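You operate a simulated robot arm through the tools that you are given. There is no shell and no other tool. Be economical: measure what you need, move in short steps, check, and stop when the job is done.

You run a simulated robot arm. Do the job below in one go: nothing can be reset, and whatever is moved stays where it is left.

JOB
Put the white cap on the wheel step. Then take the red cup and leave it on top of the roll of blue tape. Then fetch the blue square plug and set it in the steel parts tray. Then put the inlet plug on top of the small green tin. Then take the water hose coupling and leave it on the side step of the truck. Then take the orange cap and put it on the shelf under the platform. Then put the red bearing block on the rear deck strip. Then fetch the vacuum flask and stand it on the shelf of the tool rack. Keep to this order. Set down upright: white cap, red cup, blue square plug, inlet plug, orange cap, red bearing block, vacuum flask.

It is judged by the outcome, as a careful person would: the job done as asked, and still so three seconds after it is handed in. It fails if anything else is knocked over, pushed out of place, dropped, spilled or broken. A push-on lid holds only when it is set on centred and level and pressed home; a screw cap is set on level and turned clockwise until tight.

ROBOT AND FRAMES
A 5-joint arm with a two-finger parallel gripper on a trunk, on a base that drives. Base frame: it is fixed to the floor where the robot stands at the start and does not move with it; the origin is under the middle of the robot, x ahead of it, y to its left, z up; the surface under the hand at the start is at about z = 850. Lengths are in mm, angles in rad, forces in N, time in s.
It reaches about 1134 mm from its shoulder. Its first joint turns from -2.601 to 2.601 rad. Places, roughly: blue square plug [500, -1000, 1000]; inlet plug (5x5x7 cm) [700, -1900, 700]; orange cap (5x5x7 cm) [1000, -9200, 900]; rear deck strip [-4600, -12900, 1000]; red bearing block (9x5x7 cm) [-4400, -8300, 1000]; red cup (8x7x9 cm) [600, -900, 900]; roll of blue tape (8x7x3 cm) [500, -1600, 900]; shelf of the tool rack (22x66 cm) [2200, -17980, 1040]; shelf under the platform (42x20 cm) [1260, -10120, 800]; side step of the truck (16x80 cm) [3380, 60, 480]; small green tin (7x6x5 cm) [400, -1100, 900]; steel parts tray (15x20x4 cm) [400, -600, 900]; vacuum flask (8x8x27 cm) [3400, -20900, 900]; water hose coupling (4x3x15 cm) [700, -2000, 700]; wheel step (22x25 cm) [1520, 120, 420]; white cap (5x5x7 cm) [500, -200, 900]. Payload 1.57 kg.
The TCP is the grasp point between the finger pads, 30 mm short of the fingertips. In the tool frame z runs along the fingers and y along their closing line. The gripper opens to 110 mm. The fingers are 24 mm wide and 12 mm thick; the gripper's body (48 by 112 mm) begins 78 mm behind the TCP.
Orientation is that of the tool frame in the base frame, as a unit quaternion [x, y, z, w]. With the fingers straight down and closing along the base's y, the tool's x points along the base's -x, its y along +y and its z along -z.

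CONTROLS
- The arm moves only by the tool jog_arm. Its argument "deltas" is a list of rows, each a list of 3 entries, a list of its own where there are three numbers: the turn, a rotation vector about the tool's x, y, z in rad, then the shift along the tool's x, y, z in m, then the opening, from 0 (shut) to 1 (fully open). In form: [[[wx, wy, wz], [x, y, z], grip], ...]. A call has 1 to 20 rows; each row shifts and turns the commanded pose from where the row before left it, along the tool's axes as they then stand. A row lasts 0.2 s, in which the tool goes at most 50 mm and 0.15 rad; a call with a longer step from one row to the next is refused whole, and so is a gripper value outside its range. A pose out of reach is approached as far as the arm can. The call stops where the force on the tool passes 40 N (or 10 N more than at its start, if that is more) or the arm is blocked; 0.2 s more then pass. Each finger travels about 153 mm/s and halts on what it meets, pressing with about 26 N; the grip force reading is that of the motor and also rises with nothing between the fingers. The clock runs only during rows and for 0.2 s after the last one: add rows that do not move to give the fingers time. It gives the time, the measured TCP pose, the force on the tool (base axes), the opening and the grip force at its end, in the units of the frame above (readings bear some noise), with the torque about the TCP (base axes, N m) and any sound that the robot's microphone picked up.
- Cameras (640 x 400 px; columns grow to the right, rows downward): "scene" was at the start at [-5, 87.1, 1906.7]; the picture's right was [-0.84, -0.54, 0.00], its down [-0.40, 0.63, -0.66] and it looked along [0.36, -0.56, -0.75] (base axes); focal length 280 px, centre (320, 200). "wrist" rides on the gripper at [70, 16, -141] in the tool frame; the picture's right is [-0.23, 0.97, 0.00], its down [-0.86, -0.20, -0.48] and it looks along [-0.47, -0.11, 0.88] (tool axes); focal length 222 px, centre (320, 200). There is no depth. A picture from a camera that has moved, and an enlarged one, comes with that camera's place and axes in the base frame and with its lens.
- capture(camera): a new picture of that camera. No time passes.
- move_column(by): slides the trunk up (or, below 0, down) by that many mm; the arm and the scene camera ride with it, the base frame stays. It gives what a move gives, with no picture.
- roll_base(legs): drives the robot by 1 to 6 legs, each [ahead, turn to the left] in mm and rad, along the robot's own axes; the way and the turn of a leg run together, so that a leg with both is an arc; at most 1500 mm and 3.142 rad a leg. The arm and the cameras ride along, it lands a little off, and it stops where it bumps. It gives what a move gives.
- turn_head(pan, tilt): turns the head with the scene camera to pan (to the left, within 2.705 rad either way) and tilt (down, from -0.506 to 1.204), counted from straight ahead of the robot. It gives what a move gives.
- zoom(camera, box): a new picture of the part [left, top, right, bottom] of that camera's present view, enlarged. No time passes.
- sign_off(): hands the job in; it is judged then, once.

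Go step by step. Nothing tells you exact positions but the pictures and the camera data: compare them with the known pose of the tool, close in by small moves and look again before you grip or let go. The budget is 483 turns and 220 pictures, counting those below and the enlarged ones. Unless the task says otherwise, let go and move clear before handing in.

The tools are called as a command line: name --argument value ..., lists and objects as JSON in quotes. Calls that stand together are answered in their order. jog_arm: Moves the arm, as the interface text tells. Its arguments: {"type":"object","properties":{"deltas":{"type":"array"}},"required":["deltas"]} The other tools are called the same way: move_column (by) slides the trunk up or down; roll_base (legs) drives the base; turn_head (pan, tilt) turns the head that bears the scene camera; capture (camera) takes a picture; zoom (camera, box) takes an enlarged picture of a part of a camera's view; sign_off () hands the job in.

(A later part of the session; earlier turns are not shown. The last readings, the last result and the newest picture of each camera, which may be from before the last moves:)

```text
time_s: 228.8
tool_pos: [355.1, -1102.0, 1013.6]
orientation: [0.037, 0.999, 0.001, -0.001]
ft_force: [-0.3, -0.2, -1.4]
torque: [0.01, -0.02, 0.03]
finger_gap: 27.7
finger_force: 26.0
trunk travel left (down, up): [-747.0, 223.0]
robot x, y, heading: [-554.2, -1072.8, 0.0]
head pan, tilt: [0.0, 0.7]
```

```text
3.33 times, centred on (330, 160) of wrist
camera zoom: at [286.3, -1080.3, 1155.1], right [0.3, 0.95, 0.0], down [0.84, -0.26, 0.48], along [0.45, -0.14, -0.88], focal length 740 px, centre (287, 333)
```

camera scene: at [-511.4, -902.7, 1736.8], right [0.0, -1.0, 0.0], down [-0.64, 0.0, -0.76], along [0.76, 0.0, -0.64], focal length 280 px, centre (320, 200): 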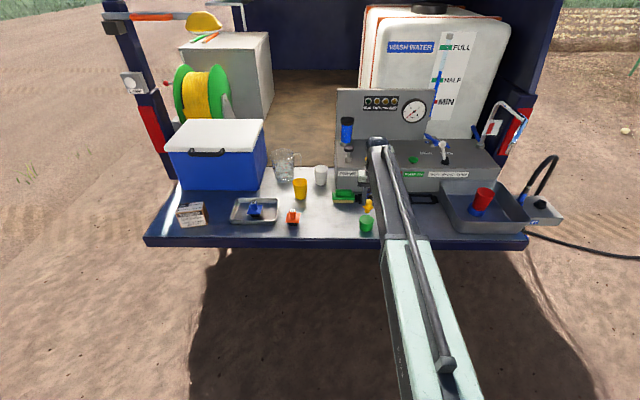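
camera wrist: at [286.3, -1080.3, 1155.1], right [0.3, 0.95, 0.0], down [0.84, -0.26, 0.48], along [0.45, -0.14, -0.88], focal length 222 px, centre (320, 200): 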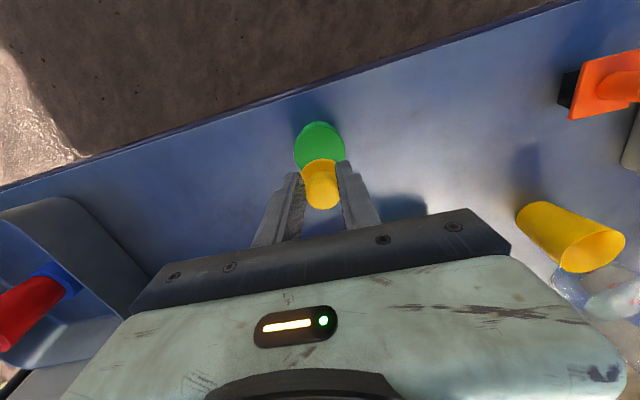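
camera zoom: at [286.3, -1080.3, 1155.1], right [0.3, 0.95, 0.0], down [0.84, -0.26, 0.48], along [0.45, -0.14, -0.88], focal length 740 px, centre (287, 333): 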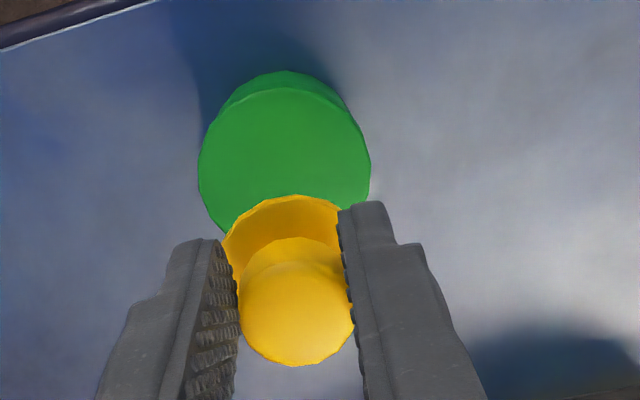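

jog_arm --deltas '[[[0, 0, 0], [0.003, -0.002, 0], 0], [[0, 0, 0], [0, 0, 0], 0]]'

move_column --by -36

zoom --camera "scene" --box '[340, 170, 400, 235]'

```text
time_s: 229.4
tool_pos: [350.8, -1104.4, 1013.3]
orientation: [0.038, 0.999, 0.0, -0.002]
ft_force: [0.4, -0.1, -0.1]
torque: [-0.02, 0.03, -0.05]
finger_gap: 27.5
finger_force: 26.1
trunk travel left (down, up): [-747.0, 223.0]
robot x, y, heading: [-551.2, -1069.6, -0.005]
head pan, tilt: [0.0, 0.7]
```

```text
time_s: 230.2
tool_pos: [351.1, -1103.5, 976.7]
orientation: [0.037, 0.999, 0.0, -0.002]
ft_force: [-0.3, -0.2, -0.2]
torque: [0.01, 0.0, 0.01]
finger_gap: 27.7
finger_force: 25.8
trunk travel left (down, up): [-711.0, 259.0]
robot x, y, heading: [-551.2, -1071.8, -0.004]
head pan, tilt: [0.0, 0.7]
```

```text
6.15 times, centred on (370, 202) of scene
camera zoom: at [-511.2, -902.7, 1700.8], right [0.0, -1.0, 0.0], down [-0.64, 0.0, -0.76], along [0.76, 0.0, -0.64], focal length 1726 px, centre (12, 185)
```

zoom: 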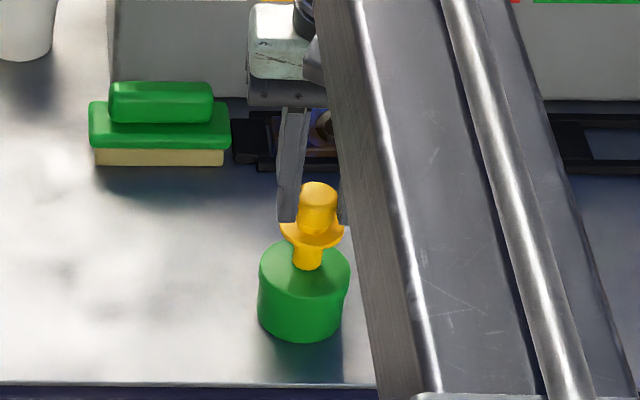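

move_column --by -4

move_column --by -3

move_column --by -3

```text
time_s: 230.8
tool_pos: [349.0, -1104.8, 974.5]
orientation: [0.037, 0.999, 0.0, -0.001]
ft_force: [1.7, 1.2, 18.9]
torque: [0.04, -0.39, -0.02]
finger_gap: 27.2
finger_force: 26.4
trunk travel left (down, up): [-707.0, 263.0]
robot x, y, heading: [-550.9, -1071.1, -0.004]
head pan, tilt: [0.0, 0.7]
```

```text
time_s: 231.3
tool_pos: [348.4, -1104.0, 972.0]
orientation: [0.037, 0.999, 0.0, 0.0]
ft_force: [-2.1, 1.3, 19.3]
torque: [0.1, -0.12, 0.01]
finger_gap: 26.9
finger_force: 26.5
trunk travel left (down, up): [-704.0, 266.0]
robot x, y, heading: [-550.1, -1069.8, -0.004]
head pan, tilt: [0.0, 0.7]
```

```text
time_s: 231.8
tool_pos: [348.7, -1103.9, 968.4]
orientation: [0.038, 0.999, 0.0, -0.001]
ft_force: [-2.1, 2.4, 19.0]
torque: [0.12, -0.08, 0.07]
finger_gap: 26.9
finger_force: 26.0
trunk travel left (down, up): [-701.0, 269.0]
robot x, y, heading: [-552.7, -1071.5, -0.003]
head pan, tilt: [0.0, 0.7]
```

move_column --by 3

zoom --camera "scene" --box '[340, 170, 400, 235]'

zoom --camera "wrist" --box '[260, 100, 400, 220]'

```text
time_s: 232.3
tool_pos: [350.6, -1104.5, 971.2]
orientation: [0.037, 0.999, -0.001, -0.002]
ft_force: [0.6, -0.8, -0.2]
torque: [0.01, 0.01, -0.01]
finger_gap: 27.1
finger_force: 26.2
trunk travel left (down, up): [-704.0, 266.0]
robot x, y, heading: [-550.2, -1071.6, -0.003]
head pan, tilt: [0.0, 0.7]
```

```text
6.15 times, centred on (370, 202) of scene
camera zoom: at [-511.5, -902.6, 1693.6], right [0.0, -1.0, 0.0], down [-0.64, 0.0, -0.76], along [0.76, 0.0, -0.64], focal length 1726 px, centre (12, 185)
```

zoom: 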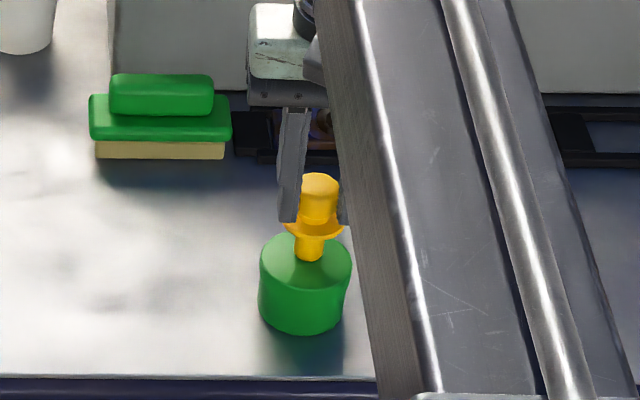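

```text
3.33 times, centred on (330, 160) of wrist
camera zoom: at [282.9, -1082.9, 1111.8], right [0.3, 0.95, 0.0], down [0.84, -0.26, 0.48], along [0.45, -0.14, -0.88], focal length 740 px, centre (287, 333)
```

zoom: 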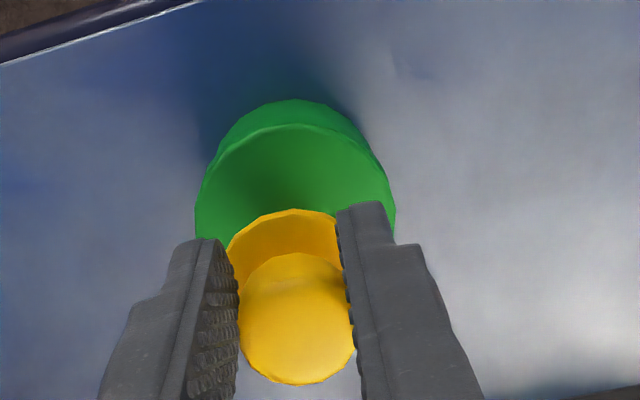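

move_column --by -2

jog_arm --deltas '[[[0, 0, 0], [0, 0, 0], 0.28], [[0, 0, 0], [0, 0, 0], 0.32], [[0, 0, 0], [0, 0, 0], 0.4], [[0, 0, 0], [0, 0, 0], 0.5], [[0, 0, 0], [0, 0, 0], 0.5]]'

zoom --camera "scene" --box '[340, 170, 400, 235]'

```text
time_s: 232.9
tool_pos: [350.7, -1105.0, 969.4]
orientation: [0.037, 0.999, 0.0, 0.0]
ft_force: [4.7, -0.5, 11.4]
torque: [-0.04, -0.42, -0.02]
finger_gap: 27.0
finger_force: 26.3
trunk travel left (down, up): [-702.0, 268.0]
robot x, y, heading: [-551.0, -1074.1, -0.008]
head pan, tilt: [0.0, 0.7]
```

```text
time_s: 234.1
tool_pos: [350.3, -1105.3, 969.4]
orientation: [0.037, 0.999, 0.0, -0.001]
ft_force: [-0.9, 0.6, -0.2]
torque: [0.01, 0.01, -0.01]
finger_gap: 54.9
finger_force: 0.0
trunk travel left (down, up): [-702.0, 268.0]
robot x, y, heading: [-552.3, -1072.6, -0.002]
head pan, tilt: [0.0, 0.7]
```

```text
6.15 times, centred on (370, 202) of scene
camera zoom: at [-511.3, -902.6, 1691.8], right [0.0, -1.0, 0.0], down [-0.64, 0.0, -0.76], along [0.76, 0.0, -0.64], focal length 1726 px, centre (12, 185)
```

zoom: 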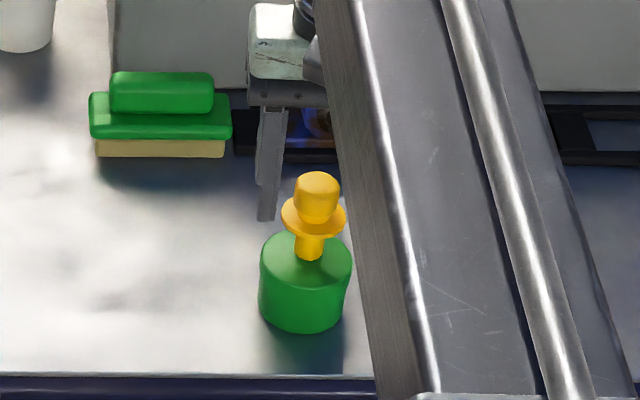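

The plug stands on the tin. Opening wider and rising.

jog_arm --deltas '[[[0, 0, 0], [0, 0, 0], 0.65], [[0, 0, 0], [0, 0, 0], 0.65]]'

move_column --by 160

zoom --camera "scene" --box '[330, 180, 410, 260]'

```text
time_s: 234.7
tool_pos: [350.7, -1104.5, 969.1]
orientation: [0.037, 0.999, 0.0, -0.003]
ft_force: [-0.3, 0.5, -0.1]
torque: [-0.02, 0.0, -0.01]
finger_gap: 71.2
finger_force: 0.0
trunk travel left (down, up): [-702.0, 268.0]
robot x, y, heading: [-549.3, -1071.9, -0.004]
head pan, tilt: [0.0, 0.7]
```

```text
time_s: 236.5
tool_pos: [350.6, -1103.7, 1127.9]
orientation: [0.037, 0.999, 0.001, -0.002]
ft_force: [-0.7, 0.8, 0.0]
torque: [0.01, 0.01, 0.0]
finger_gap: 71.4
finger_force: 0.1
trunk travel left (down, up): [-862.0, 108.0]
robot x, y, heading: [-550.7, -1070.1, -0.006]
head pan, tilt: [0.0, 0.7]
```

```text
5.00 times, centred on (370, 220) of scene
camera zoom: at [-511.2, -902.6, 1851.8], right [0.0, -1.0, 0.0], down [-0.64, 0.0, -0.76], along [0.76, 0.0, -0.64], focal length 1403 px, centre (70, 100)
```

zoom: 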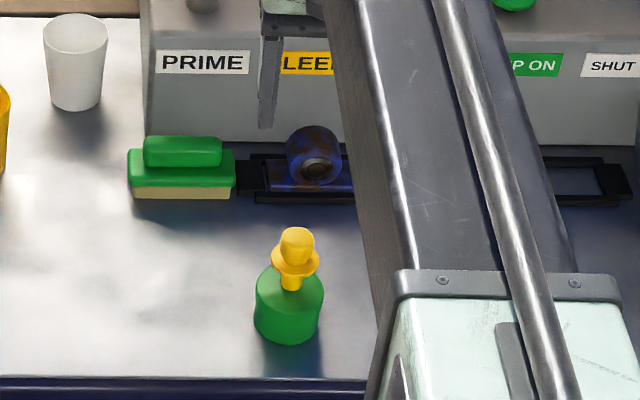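

Now the hose coupling. Raising and driving back to the inlet box, stopping short for a good look.

move_column --by 100

roll_base --legs '[[-80, 0], [0, -1.57], [890, 0], [0, 1.57], [250, 0]]'

turn_head --pan -0.25 --tilt 0.8

capture --camera "scene"

capture --camera "wrist"

```text
time_s: 237.8
tool_pos: [350.8, -1104.3, 1227.9]
orientation: [0.037, 0.999, 0.001, -0.002]
ft_force: [0.7, 0.3, 0.2]
torque: [0.03, -0.02, 0.02]
finger_gap: 71.5
finger_force: 0.1
trunk travel left (down, up): [-962.0, 8.0]
robot x, y, heading: [-547.6, -1070.0, -0.003]
head pan, tilt: [0.0, 0.7]
```

```text
time_s: 252.3
tool_pos: [521.0, -2013.6, 1228.4]
orientation: [0.044, 0.999, 0.0, -0.002]
ft_force: [0.0, 0.7, -0.6]
torque: [-0.05, 0.05, -0.01]
finger_gap: 71.0
finger_force: 0.1
trunk travel left (down, up): [-962.0, 8.0]
robot x, y, heading: [-383.1, -1987.7, -0.005]
head pan, tilt: [0.0, 0.7]
```

```text
time_s: 253.0
tool_pos: [520.3, -2013.4, 1227.9]
orientation: [0.044, 0.999, 0.0, -0.002]
ft_force: [-0.4, 0.2, 0.3]
torque: [-0.01, -0.02, -0.02]
finger_gap: 71.4
finger_force: 0.1
trunk travel left (down, up): [-962.0, 8.0]
robot x, y, heading: [-380.2, -1984.4, -0.01]
head pan, tilt: [-0.25, 0.799]
```

```text
120 pictures are left
camera scene: at [-347.3, -1837.3, 1943.6], right [-0.25, -0.97, 0.0], down [-0.69, 0.18, -0.7], along [0.67, -0.18, -0.72], focal length 280 px, centre (320, 200)
```

scene: 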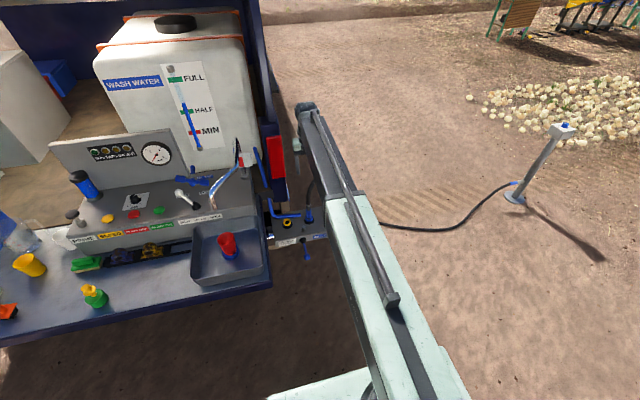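

```text
119 pictures are left
camera wrist: at [452.9, -1991.6, 1369.9], right [0.31, 0.95, 0.0], down [0.84, -0.27, 0.48], along [0.45, -0.15, -0.88], focal length 222 px, centre (320, 200)
```

wrist: 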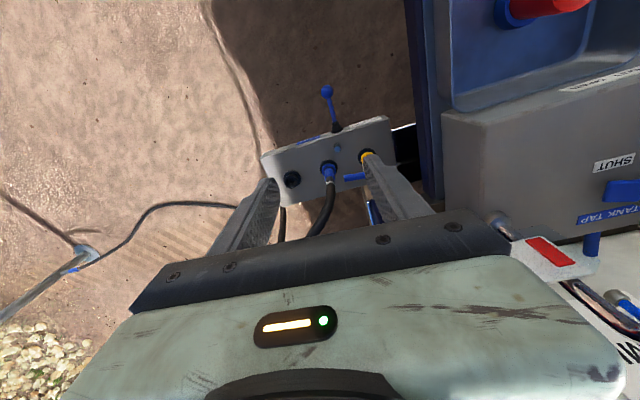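

The coupling stands in the middle port near (685, −2044) with the hose rising straight up, so I'll take it with a tilted hand from the front. Tilting now.

jog_arm --deltas '[[[0, 0, -0.06], [0, 0, 0], 0.7], [[0, -0.15, 0], [0, 0, 0], 0.7], [[0, -0.15, 0], [0, 0, 0], 0.7], [[0, -0.15, 0], [0, 0, 0], 0.7], [[0, -0.15, 0], [0, 0, 0], 0.7], [[0, -0.15, 0], [0, 0, 0], 0.7], [[0, -0.15, 0], [0, 0, 0], 0.7], [[0, -0.15, 0], [0, 0, 0], 0.7], [[0, 0, 0], [0, 0, 0], 0.7]]'

capture --camera "wrist"

capture --camera "scene"

```text
time_s: 255.0
tool_pos: [520.2, -2015.1, 1347.2]
orientation: [0.013, 0.866, -0.007, 0.499]
ft_force: [0.3, -0.4, -0.6]
torque: [0.0, 0.0, -0.01]
finger_gap: 77.0
finger_force: 0.0
out of reach, approached as far as the arm can: row 3, 4, 5, 6, 7, 8
trunk travel left (down, up): [-962.0, 8.0]
robot x, y, heading: [-378.6, -1985.6, -0.01]
head pan, tilt: [-0.25, 0.799]
```

```text
118 pictures are left
camera wrist: at [363.4, -1992.5, 1357.7], right [0.14, 0.97, 0.2], down [0.01, -0.2, 0.98], along [0.99, -0.14, -0.04], focal length 222 px, centre (320, 200)
```

wrist: 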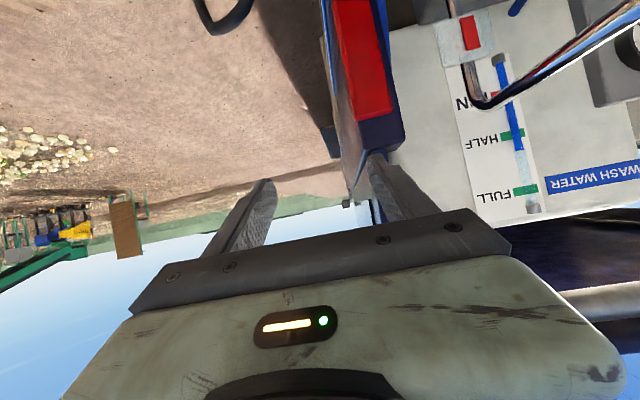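

```text
117 pictures are left
camera scene: at [-347.6, -1837.2, 1943.6], right [-0.25, -0.97, 0.0], down [-0.69, 0.18, -0.7], along [0.67, -0.18, -0.72], focal length 280 px, centre (320, 200)
```

scene: 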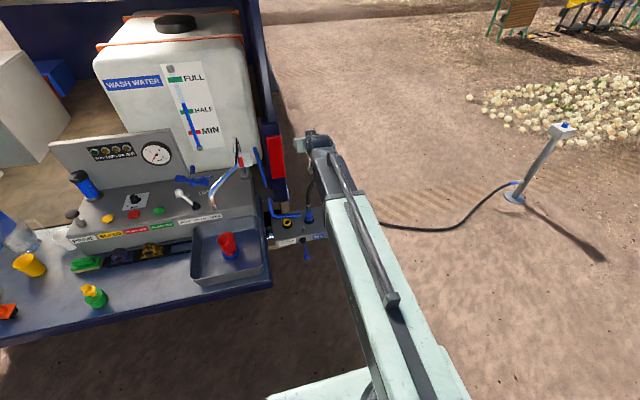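

jog_arm --deltas '[[[0, 0, 0], [0, -0.029, 0], 0.7], [[0, 0, 0], [0, 0, 0], 0.7]]'

move_column --by -400

move_column --by -180

capture --camera "wrist"

turn_head --pan -0.1 --tilt 0.65

capture --camera "scene"

```text
time_s: 255.6
tool_pos: [519.8, -2043.3, 1347.1]
orientation: [0.012, 0.866, -0.007, 0.5]
ft_force: [-0.8, -0.3, -0.5]
torque: [0.01, -0.01, -0.03]
finger_gap: 77.1
finger_force: 0.1
trunk travel left (down, up): [-962.0, 8.0]
robot x, y, heading: [-382.1, -1986.7, -0.01]
head pan, tilt: [-0.25, 0.799]
```

```text
time_s: 259.5
tool_pos: [520.3, -2043.4, 947.2]
orientation: [0.013, 0.867, -0.007, 0.499]
ft_force: [0.7, -0.6, 0.1]
torque: [0.0, 0.0, 0.03]
finger_gap: 77.0
finger_force: 0.0
trunk travel left (down, up): [-562.0, 408.0]
robot x, y, heading: [-379.8, -1985.8, -0.009]
head pan, tilt: [-0.25, 0.799]
```

```text
time_s: 261.5
tool_pos: [519.8, -2043.1, 767.0]
orientation: [0.013, 0.866, -0.007, 0.499]
ft_force: [0.6, -0.8, 0.6]
torque: [0.0, -0.02, 0.0]
finger_gap: 76.8
finger_force: 0.1
trunk travel left (down, up): [-382.0, 588.0]
robot x, y, heading: [-382.6, -1984.1, -0.005]
head pan, tilt: [-0.25, 0.799]
```

```text
116 pictures are left
camera wrist: at [363.2, -2022.2, 777.7], right [0.14, 0.97, 0.2], down [0.01, -0.2, 0.98], along [0.99, -0.14, -0.04], focal length 222 px, centre (320, 200)
```

wrist: 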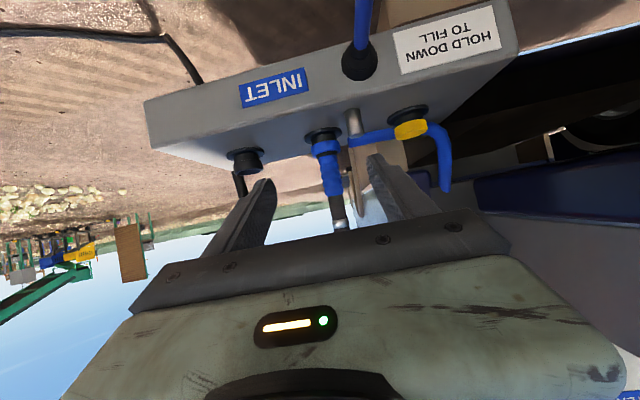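

```text
time_s: 262.2
tool_pos: [520.3, -2042.6, 767.6]
orientation: [0.013, 0.866, -0.007, 0.5]
ft_force: [-0.3, -0.5, 0.1]
torque: [-0.01, -0.03, 0.02]
finger_gap: 77.0
finger_force: 0.1
trunk travel left (down, up): [-382.0, 588.0]
robot x, y, heading: [-380.9, -1987.1, -0.012]
head pan, tilt: [-0.099, 0.649]
```

```text
115 pictures are left
camera scene: at [-339.5, -1826.0, 1376.1], right [-0.11, -0.99, 0.0], down [-0.6, 0.07, -0.8], along [0.79, -0.09, -0.61], focal length 280 px, centre (320, 200)
```

scene: 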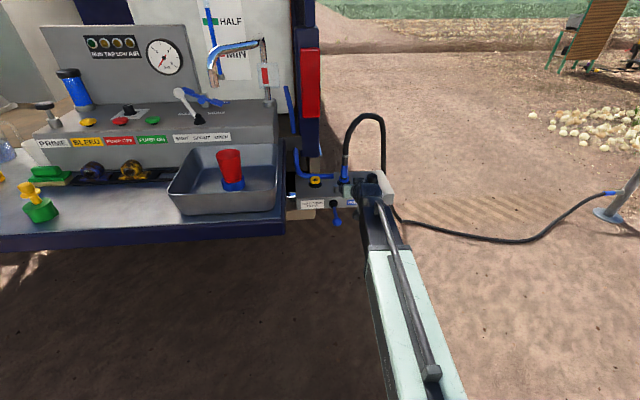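

zoom --camera "wrist" --box '[220, 80, 460, 230]'

zoom --camera "scene" --box '[280, 100, 440, 240]'

```text
2.67 times, centred on (340, 155) of wrist
camera zoom: at [363.2, -2022.2, 777.7], right [0.14, 0.97, 0.2], down [0.01, -0.2, 0.98], along [0.99, -0.14, -0.04], focal length 592 px, centre (267, 320)
```

zoom: 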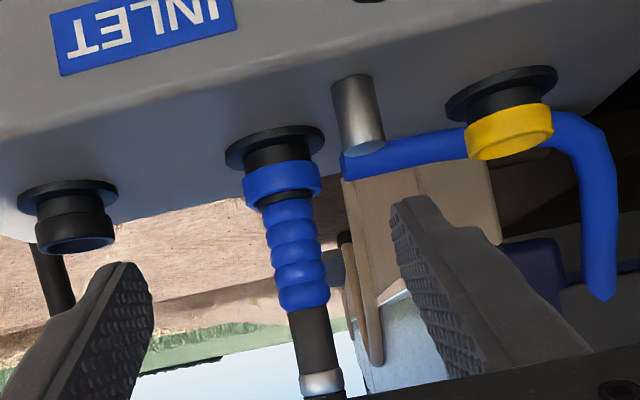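

```text
2.86 times, centred on (360, 170) of scene
camera zoom: at [-339.5, -1826.0, 1376.1], right [-0.11, -0.99, 0.0], down [-0.6, 0.07, -0.8], along [0.79, -0.09, -0.61], focal length 802 px, centre (206, 286)
```

zoom: 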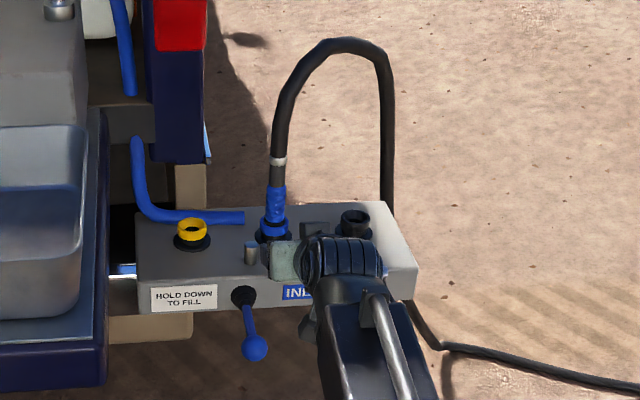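

The ribbed part of the coupling is at about (685, −2044, 735). I'll lower to that level and drive forward onto it.

move_column --by -27

roll_base --legs '[[110, 0]]'

capture --camera "wrist"

zoom --camera "scene" --box '[280, 100, 440, 240]'

```text
time_s: 262.9
tool_pos: [519.1, -2043.1, 739.5]
orientation: [0.012, 0.866, -0.007, 0.5]
ft_force: [-1.3, -0.2, -0.3]
torque: [0.0, 0.01, 0.01]
finger_gap: 77.1
finger_force: 0.0
trunk travel left (down, up): [-355.0, 615.0]
robot x, y, heading: [-383.4, -1983.4, -0.011]
head pan, tilt: [-0.099, 0.649]
```

```text
time_s: 264.1
tool_pos: [632.6, -2039.6, 740.1]
orientation: [0.01, 0.866, -0.005, 0.5]
ft_force: [0.4, -0.1, 0.2]
torque: [-0.01, -0.01, -0.01]
finger_gap: 76.8
finger_force: 0.0
trunk travel left (down, up): [-355.0, 615.0]
robot x, y, heading: [-271.5, -1983.3, -0.009]
head pan, tilt: [-0.099, 0.649]
```

```text
112 pictures are left
camera wrist: at [475.2, -2019.3, 750.7], right [0.14, 0.97, 0.2], down [0.01, -0.2, 0.98], along [0.99, -0.13, -0.04], focal length 222 px, centre (320, 200)
```

wrist: 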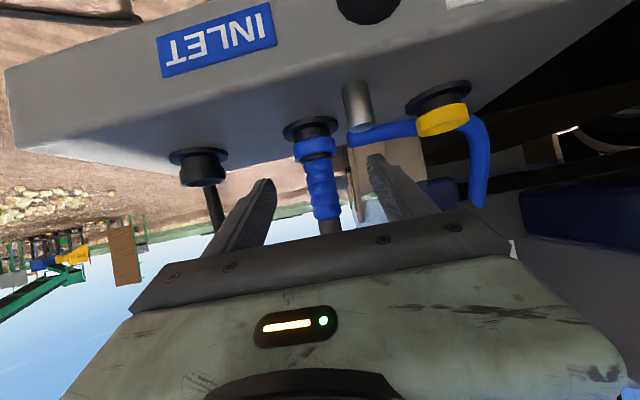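

```text
2.86 times, centred on (360, 170) of scene
camera zoom: at [-228.0, -1826.7, 1349.2], right [-0.11, -0.99, 0.0], down [-0.6, 0.06, -0.8], along [0.79, -0.08, -0.6], focal length 802 px, centre (206, 286)
```

zoom: 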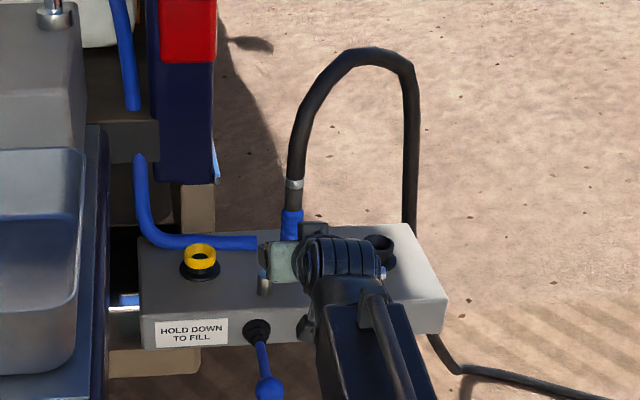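

roll_base --legs '[[64, 0]]'

capture --camera "wrist"

```text
time_s: 265.1
tool_pos: [697.6, -2039.2, 740.0]
orientation: [0.01, 0.866, -0.005, 0.5]
ft_force: [-0.3, -0.5, -0.2]
torque: [0.0, 0.03, 0.02]
finger_gap: 76.9
finger_force: 0.1
trunk travel left (down, up): [-355.0, 615.0]
robot x, y, heading: [-201.6, -1986.3, -0.008]
head pan, tilt: [-0.099, 0.649]
```

```text
110 pictures are left
camera wrist: at [541.3, -2019.6, 750.7], right [0.14, 0.97, 0.2], down [0.01, -0.2, 0.98], along [0.99, -0.13, -0.04], focal length 222 px, centre (320, 200)
```

wrist: 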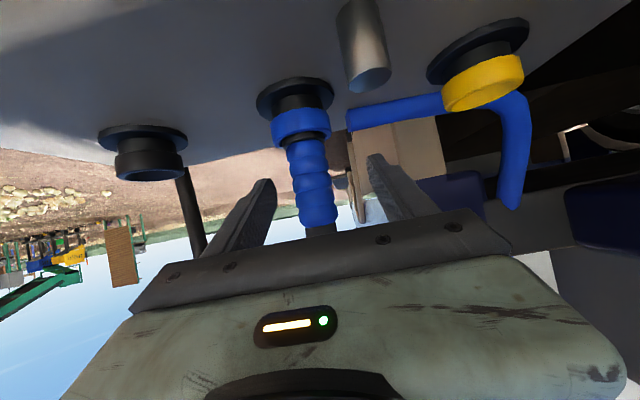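

jog_arm --deltas '[[[0, 0, 0], [0, 0, 0], 0.5], [[0, 0, 0], [0, 0, 0], 0.3], [[0, 0, 0], [0, 0, 0], 0.1], [[0, 0, 0], [0, 0, 0], 0.0], [[0, 0, 0], [0, 0, 0], 0.0], [[0, 0, 0], [0, 0, 0], 0.0]]'

move_column --by 15

capture --camera "wrist"

```text
time_s: 266.5
tool_pos: [698.0, -2040.2, 739.4]
orientation: [0.011, 0.867, -0.007, 0.498]
ft_force: [-2.1, -16.3, -1.3]
torque: [-0.93, 0.13, -0.21]
finger_gap: 32.2
finger_force: 25.5
trunk travel left (down, up): [-355.0, 615.0]
robot x, y, heading: [-202.2, -1986.8, -0.007]
head pan, tilt: [-0.099, 0.649]
```

```text
time_s: 267.1
tool_pos: [698.3, -2039.1, 755.6]
orientation: [0.011, 0.867, -0.005, 0.499]
ft_force: [-3.7, -13.1, 0.8]
torque: [-0.9, 0.28, -0.17]
finger_gap: 32.2
finger_force: 26.6
trunk travel left (down, up): [-370.0, 600.0]
robot x, y, heading: [-203.3, -1984.2, -0.011]
head pan, tilt: [-0.099, 0.649]
```

```text
109 pictures are left
camera wrist: at [541.2, -2020.2, 766.1], right [0.14, 0.97, 0.2], down [0.01, -0.2, 0.98], along [0.99, -0.13, -0.04], focal length 222 px, centre (320, 200)
```

wrist: 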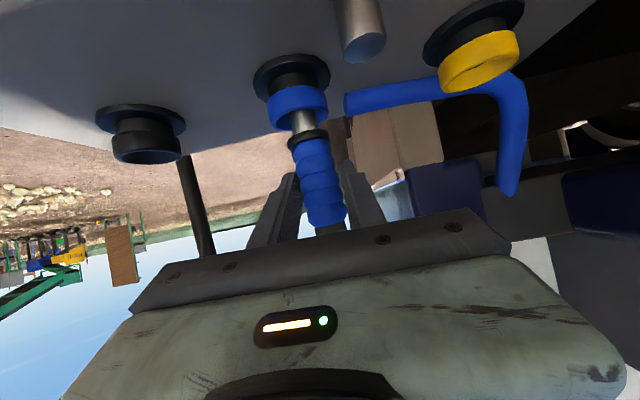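

jog_arm --deltas '[[[0, 0, 0], [0, -0.004, 0], 0], [[0, 0, 0], [0, 0, 0], 0]]'

move_column --by 20

capture --camera "wrist"

```text
time_s: 267.7
tool_pos: [698.6, -2044.3, 754.8]
orientation: [0.01, 0.867, -0.005, 0.499]
ft_force: [-1.3, -5.2, -3.0]
torque: [-0.4, 0.12, -0.06]
finger_gap: 29.7
finger_force: 26.2
trunk travel left (down, up): [-370.0, 600.0]
robot x, y, heading: [-202.6, -1987.7, -0.007]
head pan, tilt: [-0.099, 0.649]
```

```text
time_s: 268.4
tool_pos: [698.6, -2043.5, 775.7]
orientation: [0.009, 0.867, -0.004, 0.498]
ft_force: [-0.1, 0.1, -2.5]
torque: [-0.03, 0.03, 0.0]
finger_gap: 29.0
finger_force: 26.0
trunk travel left (down, up): [-390.0, 580.0]
robot x, y, heading: [-199.3, -1986.0, -0.01]
head pan, tilt: [-0.099, 0.649]
```

```text
108 pictures are left
camera wrist: at [542.0, -2023.4, 785.5], right [0.14, 0.97, 0.2], down [0.01, -0.2, 0.98], along [0.99, -0.13, -0.04], focal length 222 px, centre (320, 200)
```

wrist: 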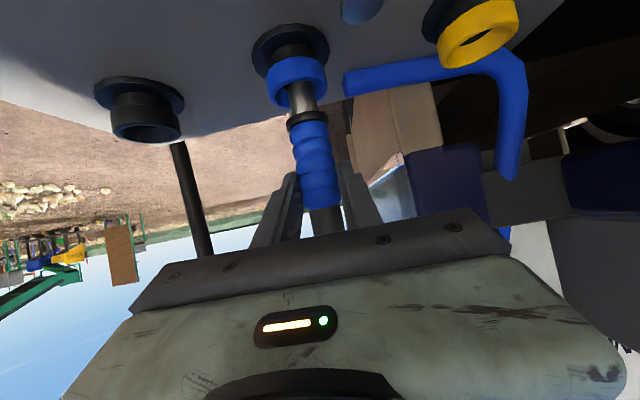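

move_column --by 80

capture --camera "wrist"

capture --camera "scene"

```text
time_s: 269.6
tool_pos: [699.0, -2043.5, 855.9]
orientation: [0.011, 0.867, -0.006, 0.498]
ft_force: [-0.7, -0.7, -2.7]
torque: [0.01, 0.02, -0.02]
finger_gap: 27.2
finger_force: 26.3
trunk travel left (down, up): [-470.0, 500.0]
robot x, y, heading: [-203.8, -1987.1, -0.006]
head pan, tilt: [-0.099, 0.649]
```

```text
107 pictures are left
camera wrist: at [542.0, -2023.5, 865.4], right [0.14, 0.97, 0.2], down [0.01, -0.2, 0.98], along [0.99, -0.13, -0.04], focal length 222 px, centre (320, 200)
```

wrist: 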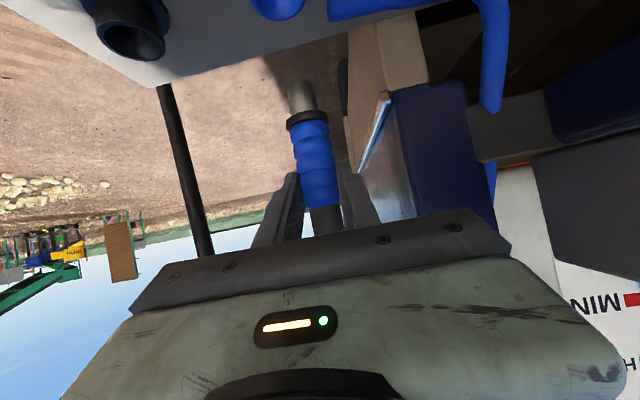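

```text
106 pictures are left
camera scene: at [-161.6, -1827.2, 1464.1], right [-0.11, -0.99, 0.0], down [-0.6, 0.06, -0.8], along [0.79, -0.08, -0.6], focal length 280 px, centre (320, 200)
```

scene: 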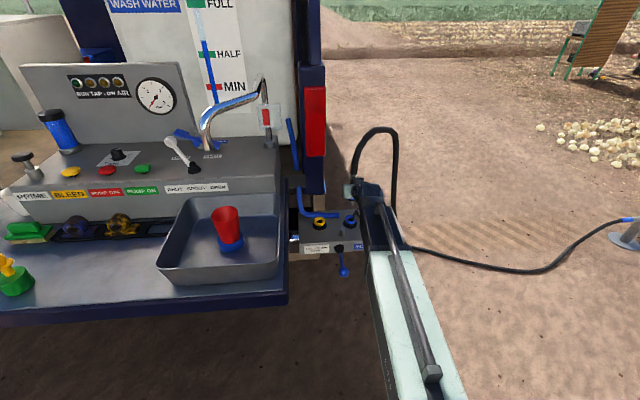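

move_column --by 150

roll_base --legs '[[-250, 0]]'

capture --camera "scene"

```text
time_s: 271.3
tool_pos: [698.7, -2043.6, 1003.5]
orientation: [0.01, 0.867, -0.006, 0.498]
ft_force: [-0.2, 0.2, -2.1]
torque: [0.0, 0.01, -0.01]
finger_gap: 27.4
finger_force: 26.4
trunk travel left (down, up): [-620.0, 350.0]
robot x, y, heading: [-199.7, -1987.8, -0.002]
head pan, tilt: [-0.099, 0.649]
```

```text
time_s: 273.1
tool_pos: [448.8, -2041.7, 1004.7]
orientation: [0.009, 0.867, -0.005, 0.498]
ft_force: [-0.6, 0.1, -2.5]
torque: [0.04, 0.03, 0.04]
finger_gap: 27.4
finger_force: 25.8
trunk travel left (down, up): [-620.0, 350.0]
robot x, y, heading: [-454.5, -1986.9, -0.007]
head pan, tilt: [-0.099, 0.649]
```

```text
105 pictures are left
camera scene: at [-412.6, -1825.6, 1614.1], right [-0.1, -0.99, 0.0], down [-0.6, 0.06, -0.8], along [0.79, -0.08, -0.6], focal length 280 px, centre (320, 200)
```

scene: 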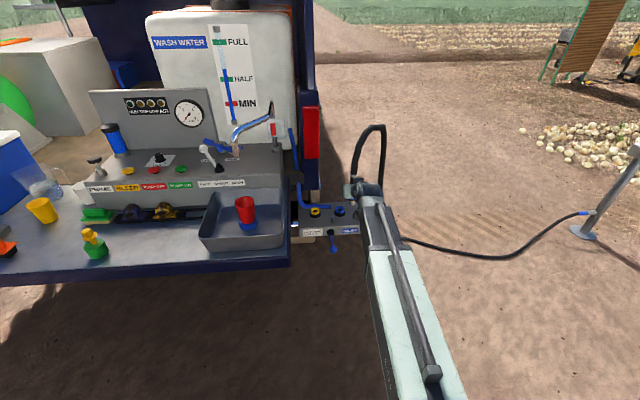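

The coupling is free with only its own weight felt. I'll raise, back away and drive round the left side of the truck, checking the way.

move_column --by 250

roll_base --legs '[[-350, 0], [0, 1.57], [1500, 0], [1300, 0], [0, -1.57]]'

turn_head --pan -0.1 --tilt 0.45

capture --camera "scene"

```text
time_s: 275.7
tool_pos: [447.1, -2041.5, 1254.4]
orientation: [0.01, 0.867, -0.006, 0.498]
ft_force: [0.4, 0.2, -3.2]
torque: [0.02, -0.01, 0.03]
finger_gap: 27.5
finger_force: 26.3
trunk travel left (down, up): [-870.0, 100.0]
robot x, y, heading: [-455.9, -1985.4, -0.002]
head pan, tilt: [-0.099, 0.649]
```

```text
time_s: 298.6
tool_pos: [221.6, 757.8, 1254.7]
orientation: [0.006, 0.867, -0.003, 0.499]
ft_force: [0.3, -0.2, -3.1]
torque: [0.07, 0.0, 0.0]
finger_gap: 27.2
finger_force: 26.6
trunk travel left (down, up): [-870.0, 100.0]
robot x, y, heading: [-682.0, 842.6, 0.009]
head pan, tilt: [-0.099, 0.649]
```

```text
time_s: 299.3
tool_pos: [220.2, 758.6, 1254.9]
orientation: [0.006, 0.867, -0.003, 0.498]
ft_force: [0.9, 0.0, -1.4]
torque: [0.0, 0.03, -0.03]
finger_gap: 27.3
finger_force: 26.0
trunk travel left (down, up): [-870.0, 100.0]
robot x, y, heading: [-681.5, 840.1, 0.013]
head pan, tilt: [-0.099, 0.45]
```

```text
104 pictures are left
camera scene: at [-638.8, 1001.1, 1881.8], right [-0.08, -1.0, 0.0], down [-0.43, 0.04, -0.9], along [0.9, -0.08, -0.44], focal length 280 px, centre (320, 200)
```

scene: 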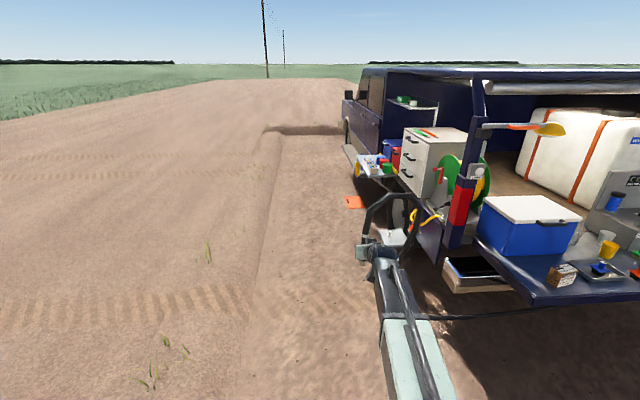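

The side step is the grey running board under the cab door. I'll drive wide along the left side and turn to face it from a distance.

roll_base --legs '[[0, 0.12], [1500, 0], [1500, 0], [1080, 0], [0, -1.69]]'

turn_head --pan 0.0 --tilt 0.6

capture --camera "scene"

```text
time_s: 317.3
tool_pos: [3674.3, 1278.7, 1273.4]
orientation: [-0.042, 0.858, 0.028, 0.511]
ft_force: [-2.0, -0.3, 0.9]
torque: [0.0, 0.13, 0.0]
finger_gap: 27.4
finger_force: 26.0
trunk travel left (down, up): [-870.0, 100.0]
robot x, y, heading: [2817.2, 1220.5, 0.247]
head pan, tilt: [-0.099, 0.45]
stopped in leg 4: the robot was blocked; the commanded pose is now the measured one
```

```text
time_s: 318.0
tool_pos: [3696.0, 1282.1, 1260.1]
orientation: [-0.042, 0.862, 0.027, 0.504]
ft_force: [-1.9, 0.4, -2.5]
torque: [0.01, 0.04, -0.05]
finger_gap: 27.0
finger_force: 26.2
trunk travel left (down, up): [-870.0, 100.0]
robot x, y, heading: [2817.3, 1226.0, 0.247]
head pan, tilt: [0.0, 0.6]
```

```text
103 pictures are left
camera scene: at [2814.2, 1395.5, 1868.6], right [0.24, -0.97, 0.0], down [-0.55, -0.14, -0.83], along [0.8, 0.2, -0.56], focal length 280 px, centre (320, 200)
```

scene: 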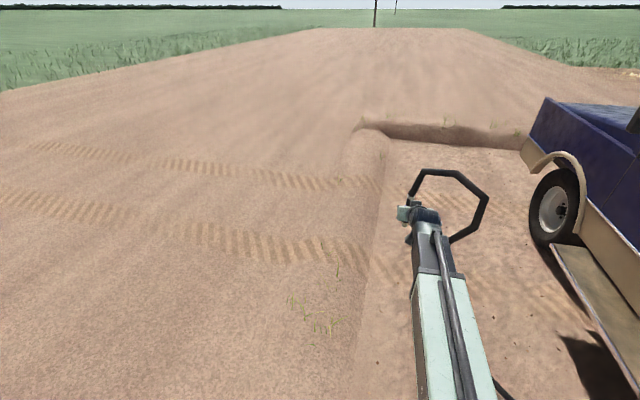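

I was stopped by the raised bank on the left. I'll back off it, steer towards the truck and stay within the lane.

roll_base --legs '[[-300, 0], [0, -0.65]]'

turn_head --pan 0.0 --tilt 0.5

capture --camera "scene"

```text
time_s: 321.8
tool_pos: [3266.1, 673.5, 1258.0]
orientation: [0.232, 0.832, -0.134, 0.486]
ft_force: [0.3, 1.0, -3.2]
torque: [0.01, 0.05, -0.04]
finger_gap: 27.3
finger_force: 26.1
trunk travel left (down, up): [-870.0, 100.0]
robot x, y, heading: [2528.6, 1162.8, -0.384]
head pan, tilt: [0.0, 0.6]
```

```text
time_s: 322.4
tool_pos: [3266.4, 675.1, 1257.1]
orientation: [0.231, 0.832, -0.133, 0.486]
ft_force: [0.3, -0.7, -3.3]
torque: [0.0, 0.04, -0.04]
finger_gap: 27.4
finger_force: 25.5
trunk travel left (down, up): [-870.0, 100.0]
robot x, y, heading: [2528.8, 1164.3, -0.385]
head pan, tilt: [0.0, 0.499]
```

```text
102 pictures are left
camera scene: at [2633.9, 1302.8, 1877.4], right [-0.38, -0.93, 0.0], down [-0.44, 0.18, -0.88], along [0.81, -0.33, -0.48], focal length 280 px, centre (320, 200)
```

scene: 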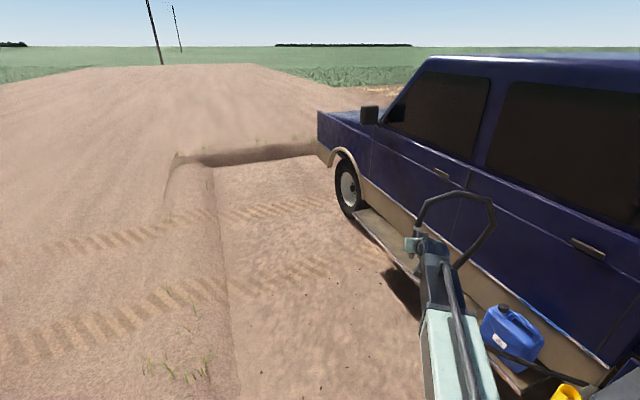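

zoom --camera "scene" --box '[320, 180, 640, 400]'

```text
1.82 times, centred on (480, 290) of scene
camera zoom: at [2633.9, 1302.8, 1877.4], right [-0.38, -0.93, 0.0], down [-0.44, 0.18, -0.88], along [0.81, -0.33, -0.48], focal length 510 px, centre (29, 36)
```

zoom: 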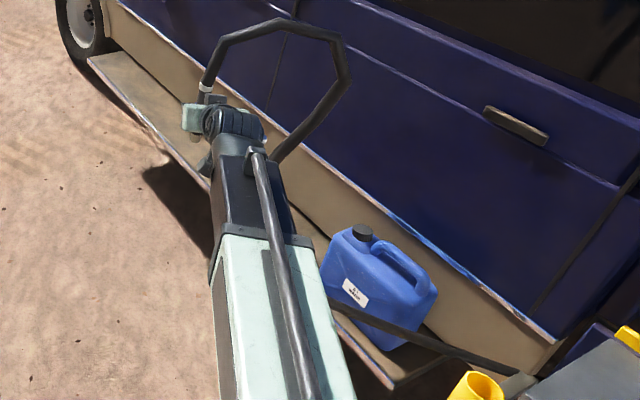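

The step's free stretch runs beyond the blue jerry can. I'll drive to about (3263, 928) and turn towards it.

roll_base --legs '[[0, 0.074], [771, 0], [0, -0.59]]'

turn_head --pan -0.2 --tilt 0.75

capture --camera "scene"

capture --camera "wrist"

```text
time_s: 328.6
tool_pos: [3614.9, 125.0, 1258.6]
orientation: [0.446, 0.738, -0.259, 0.434]
ft_force: [0.0, 0.3, -2.2]
torque: [0.03, -0.01, 0.0]
finger_gap: 27.5
finger_force: 25.4
trunk travel left (down, up): [-870.0, 100.0]
robot x, y, heading: [3250.2, 933.8, -0.934]
head pan, tilt: [0.0, 0.499]
```

```text
time_s: 329.4
tool_pos: [3615.5, 124.7, 1257.3]
orientation: [0.448, 0.738, -0.26, 0.433]
ft_force: [0.2, 0.0, -2.1]
torque: [0.03, 0.03, -0.02]
finger_gap: 27.3
finger_force: 25.8
trunk travel left (down, up): [-870.0, 100.0]
robot x, y, heading: [3248.8, 935.2, -0.933]
head pan, tilt: [-0.201, 0.75]
```

```text
100 pictures are left
camera scene: at [3392.8, 994.5, 1855.6], right [-0.9, -0.43, 0.0], down [-0.29, 0.62, -0.73], along [0.31, -0.66, -0.68], focal length 280 px, centre (320, 200)
```

scene: 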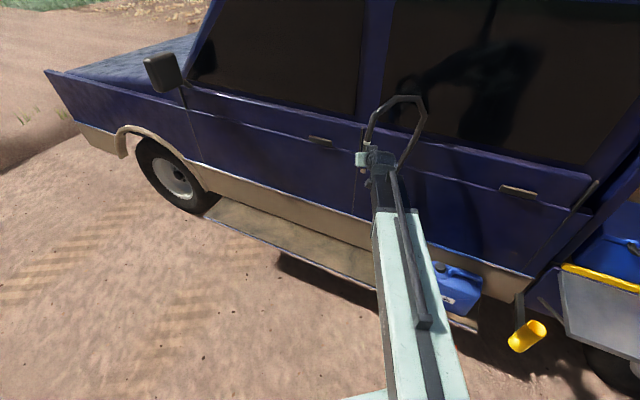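

```text
99 pictures are left
camera wrist: at [3556.5, 271.8, 1266.2], right [0.91, 0.35, 0.2], down [-0.18, -0.1, 0.98], along [0.37, -0.93, -0.03], focal length 222 px, centre (320, 200)
```

wrist: 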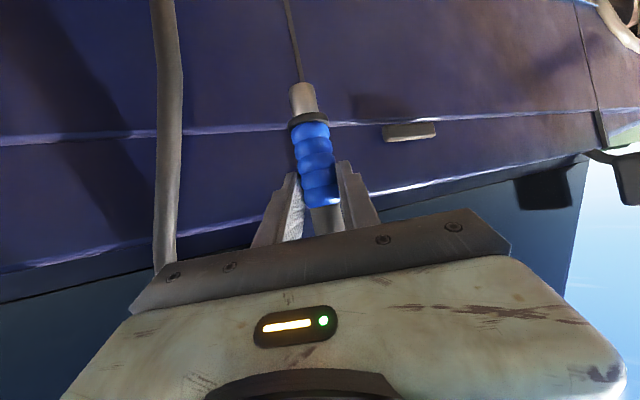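

zoom --camera "scene" --box '[200, 160, 500, 360]'

```text
2.00 times, centred on (350, 260) of scene
camera zoom: at [3392.8, 994.5, 1855.6], right [-0.9, -0.43, 0.0], down [-0.29, 0.62, -0.73], along [0.31, -0.66, -0.68], focal length 561 px, centre (260, 80)
```

zoom: 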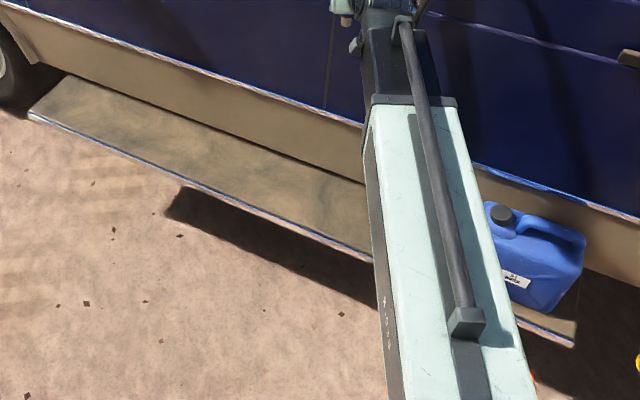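

Step spans y −60…160. I'll return the hand to vertical, which lays the coupling near-flat pointing across the step, then set it down there.

jog_arm --deltas '[[[0, 0.15, 0], [0, 0, 0], 0], [[0, 0.15, 0], [0, 0, 0], 0], [[0, 0.15, 0], [0, 0, 0], 0], [[0, 0.15, 0], [0, 0, 0], 0], [[0, 0.15, 0], [0, 0, 0], 0], [[0, 0.15, 0], [0, 0, 0], 0], [[0, 0.15, 0], [0, 0, 0], 0], [[0, 0, 0], [0, 0, 0], 0]]'

capture --camera "wrist"

```text
time_s: 331.2
tool_pos: [3613.9, 126.4, 1135.7]
orientation: [0.518, 0.855, -0.001, 0.004]
ft_force: [-0.1, 1.0, -3.0]
torque: [-0.05, -0.03, 0.01]
finger_gap: 27.3
finger_force: 26.1
out of reach, approached as far as the arm can: row 1, 2, 3, 4, 5, 6
trunk travel left (down, up): [-870.0, 100.0]
robot x, y, heading: [3251.7, 936.9, -0.929]
head pan, tilt: [-0.201, 0.75]
```

```text
97 pictures are left
camera wrist: at [3595.3, 195.6, 1277.3], right [0.97, 0.25, 0.01], down [0.22, -0.85, 0.48], along [0.13, -0.47, -0.88], focal length 222 px, centre (320, 200)
```

wrist: 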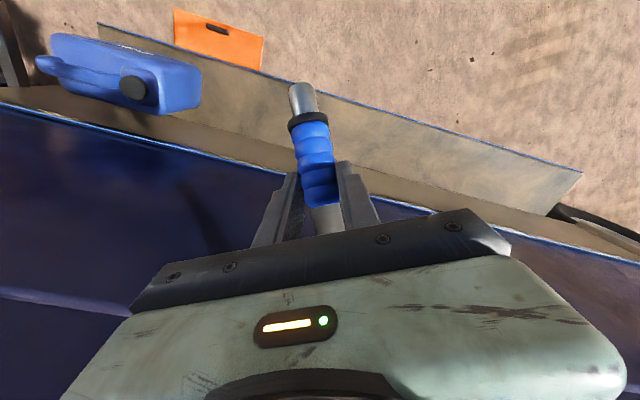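

jog_arm --deltas '[[[0, 0, 0], [-0.019, -0.018, 0], 0], [[0, 0, 0], [-0.019, -0.018, 0], 0], [[0, 0, 0], [0, 0, 0], 0]]'

move_column --by -350

capture --camera "wrist"

capture --camera "scene"

```text
time_s: 332.0
tool_pos: [3599.6, 75.1, 1136.7]
orientation: [0.516, 0.856, -0.001, 0.006]
ft_force: [0.1, -1.0, -2.6]
torque: [0.02, -0.01, 0.0]
finger_gap: 27.2
finger_force: 26.2
out of reach, approached as far as the arm can: row 1
trunk travel left (down, up): [-870.0, 100.0]
robot x, y, heading: [3245.9, 934.5, -0.931]
head pan, tilt: [-0.201, 0.75]
```

```text
time_s: 335.4
tool_pos: [3599.2, 73.8, 785.7]
orientation: [0.516, 0.856, -0.001, 0.005]
ft_force: [-0.2, 0.3, -1.9]
torque: [-0.01, 0.02, 0.0]
finger_gap: 27.1
finger_force: 26.1
trunk travel left (down, up): [-520.0, 450.0]
robot x, y, heading: [3248.6, 933.5, -0.928]
head pan, tilt: [-0.201, 0.75]
```

```text
96 pictures are left
camera wrist: at [3579.9, 145.1, 927.1], right [0.97, 0.25, 0.01], down [0.22, -0.85, 0.48], along [0.13, -0.47, -0.87], focal length 222 px, centre (320, 200)
```

wrist: 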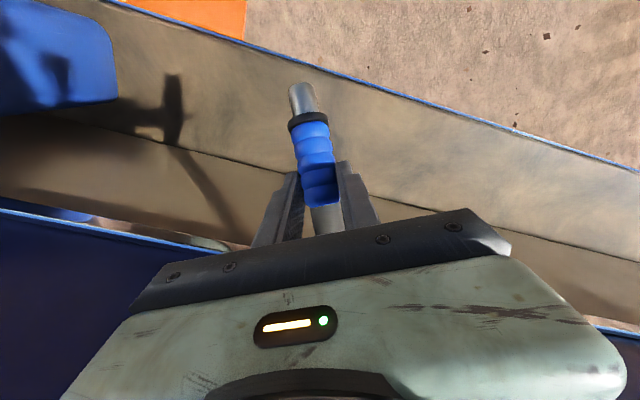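

```text
95 pictures are left
camera scene: at [3392.9, 994.7, 1505.6], right [-0.9, -0.43, 0.0], down [-0.29, 0.62, -0.73], along [0.31, -0.66, -0.68], focal length 280 px, centre (320, 200)
```

scene: 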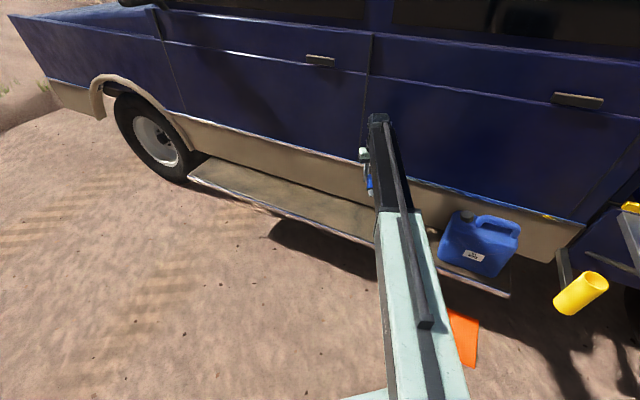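

move_column --by -215

capture --camera "wrist"

```text
time_s: 337.7
tool_pos: [3597.6, 74.1, 572.5]
orientation: [0.517, 0.856, -0.001, 0.004]
ft_force: [-0.3, -0.7, -2.3]
torque: [-0.02, -0.02, 0.0]
finger_gap: 27.4
finger_force: 26.1
trunk travel left (down, up): [-305.0, 665.0]
robot x, y, heading: [3252.6, 931.3, -0.929]
head pan, tilt: [-0.201, 0.75]
```

```text
94 pictures are left
camera wrist: at [3579.8, 145.1, 712.1], right [0.97, 0.25, 0.01], down [0.22, -0.85, 0.48], along [0.13, -0.47, -0.87], focal length 222 px, centre (320, 200)
```

wrist: 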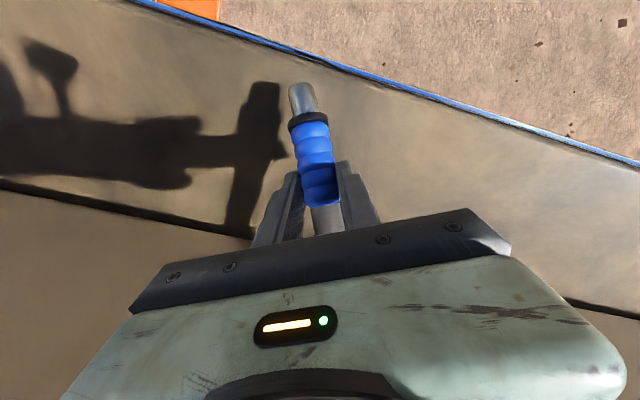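

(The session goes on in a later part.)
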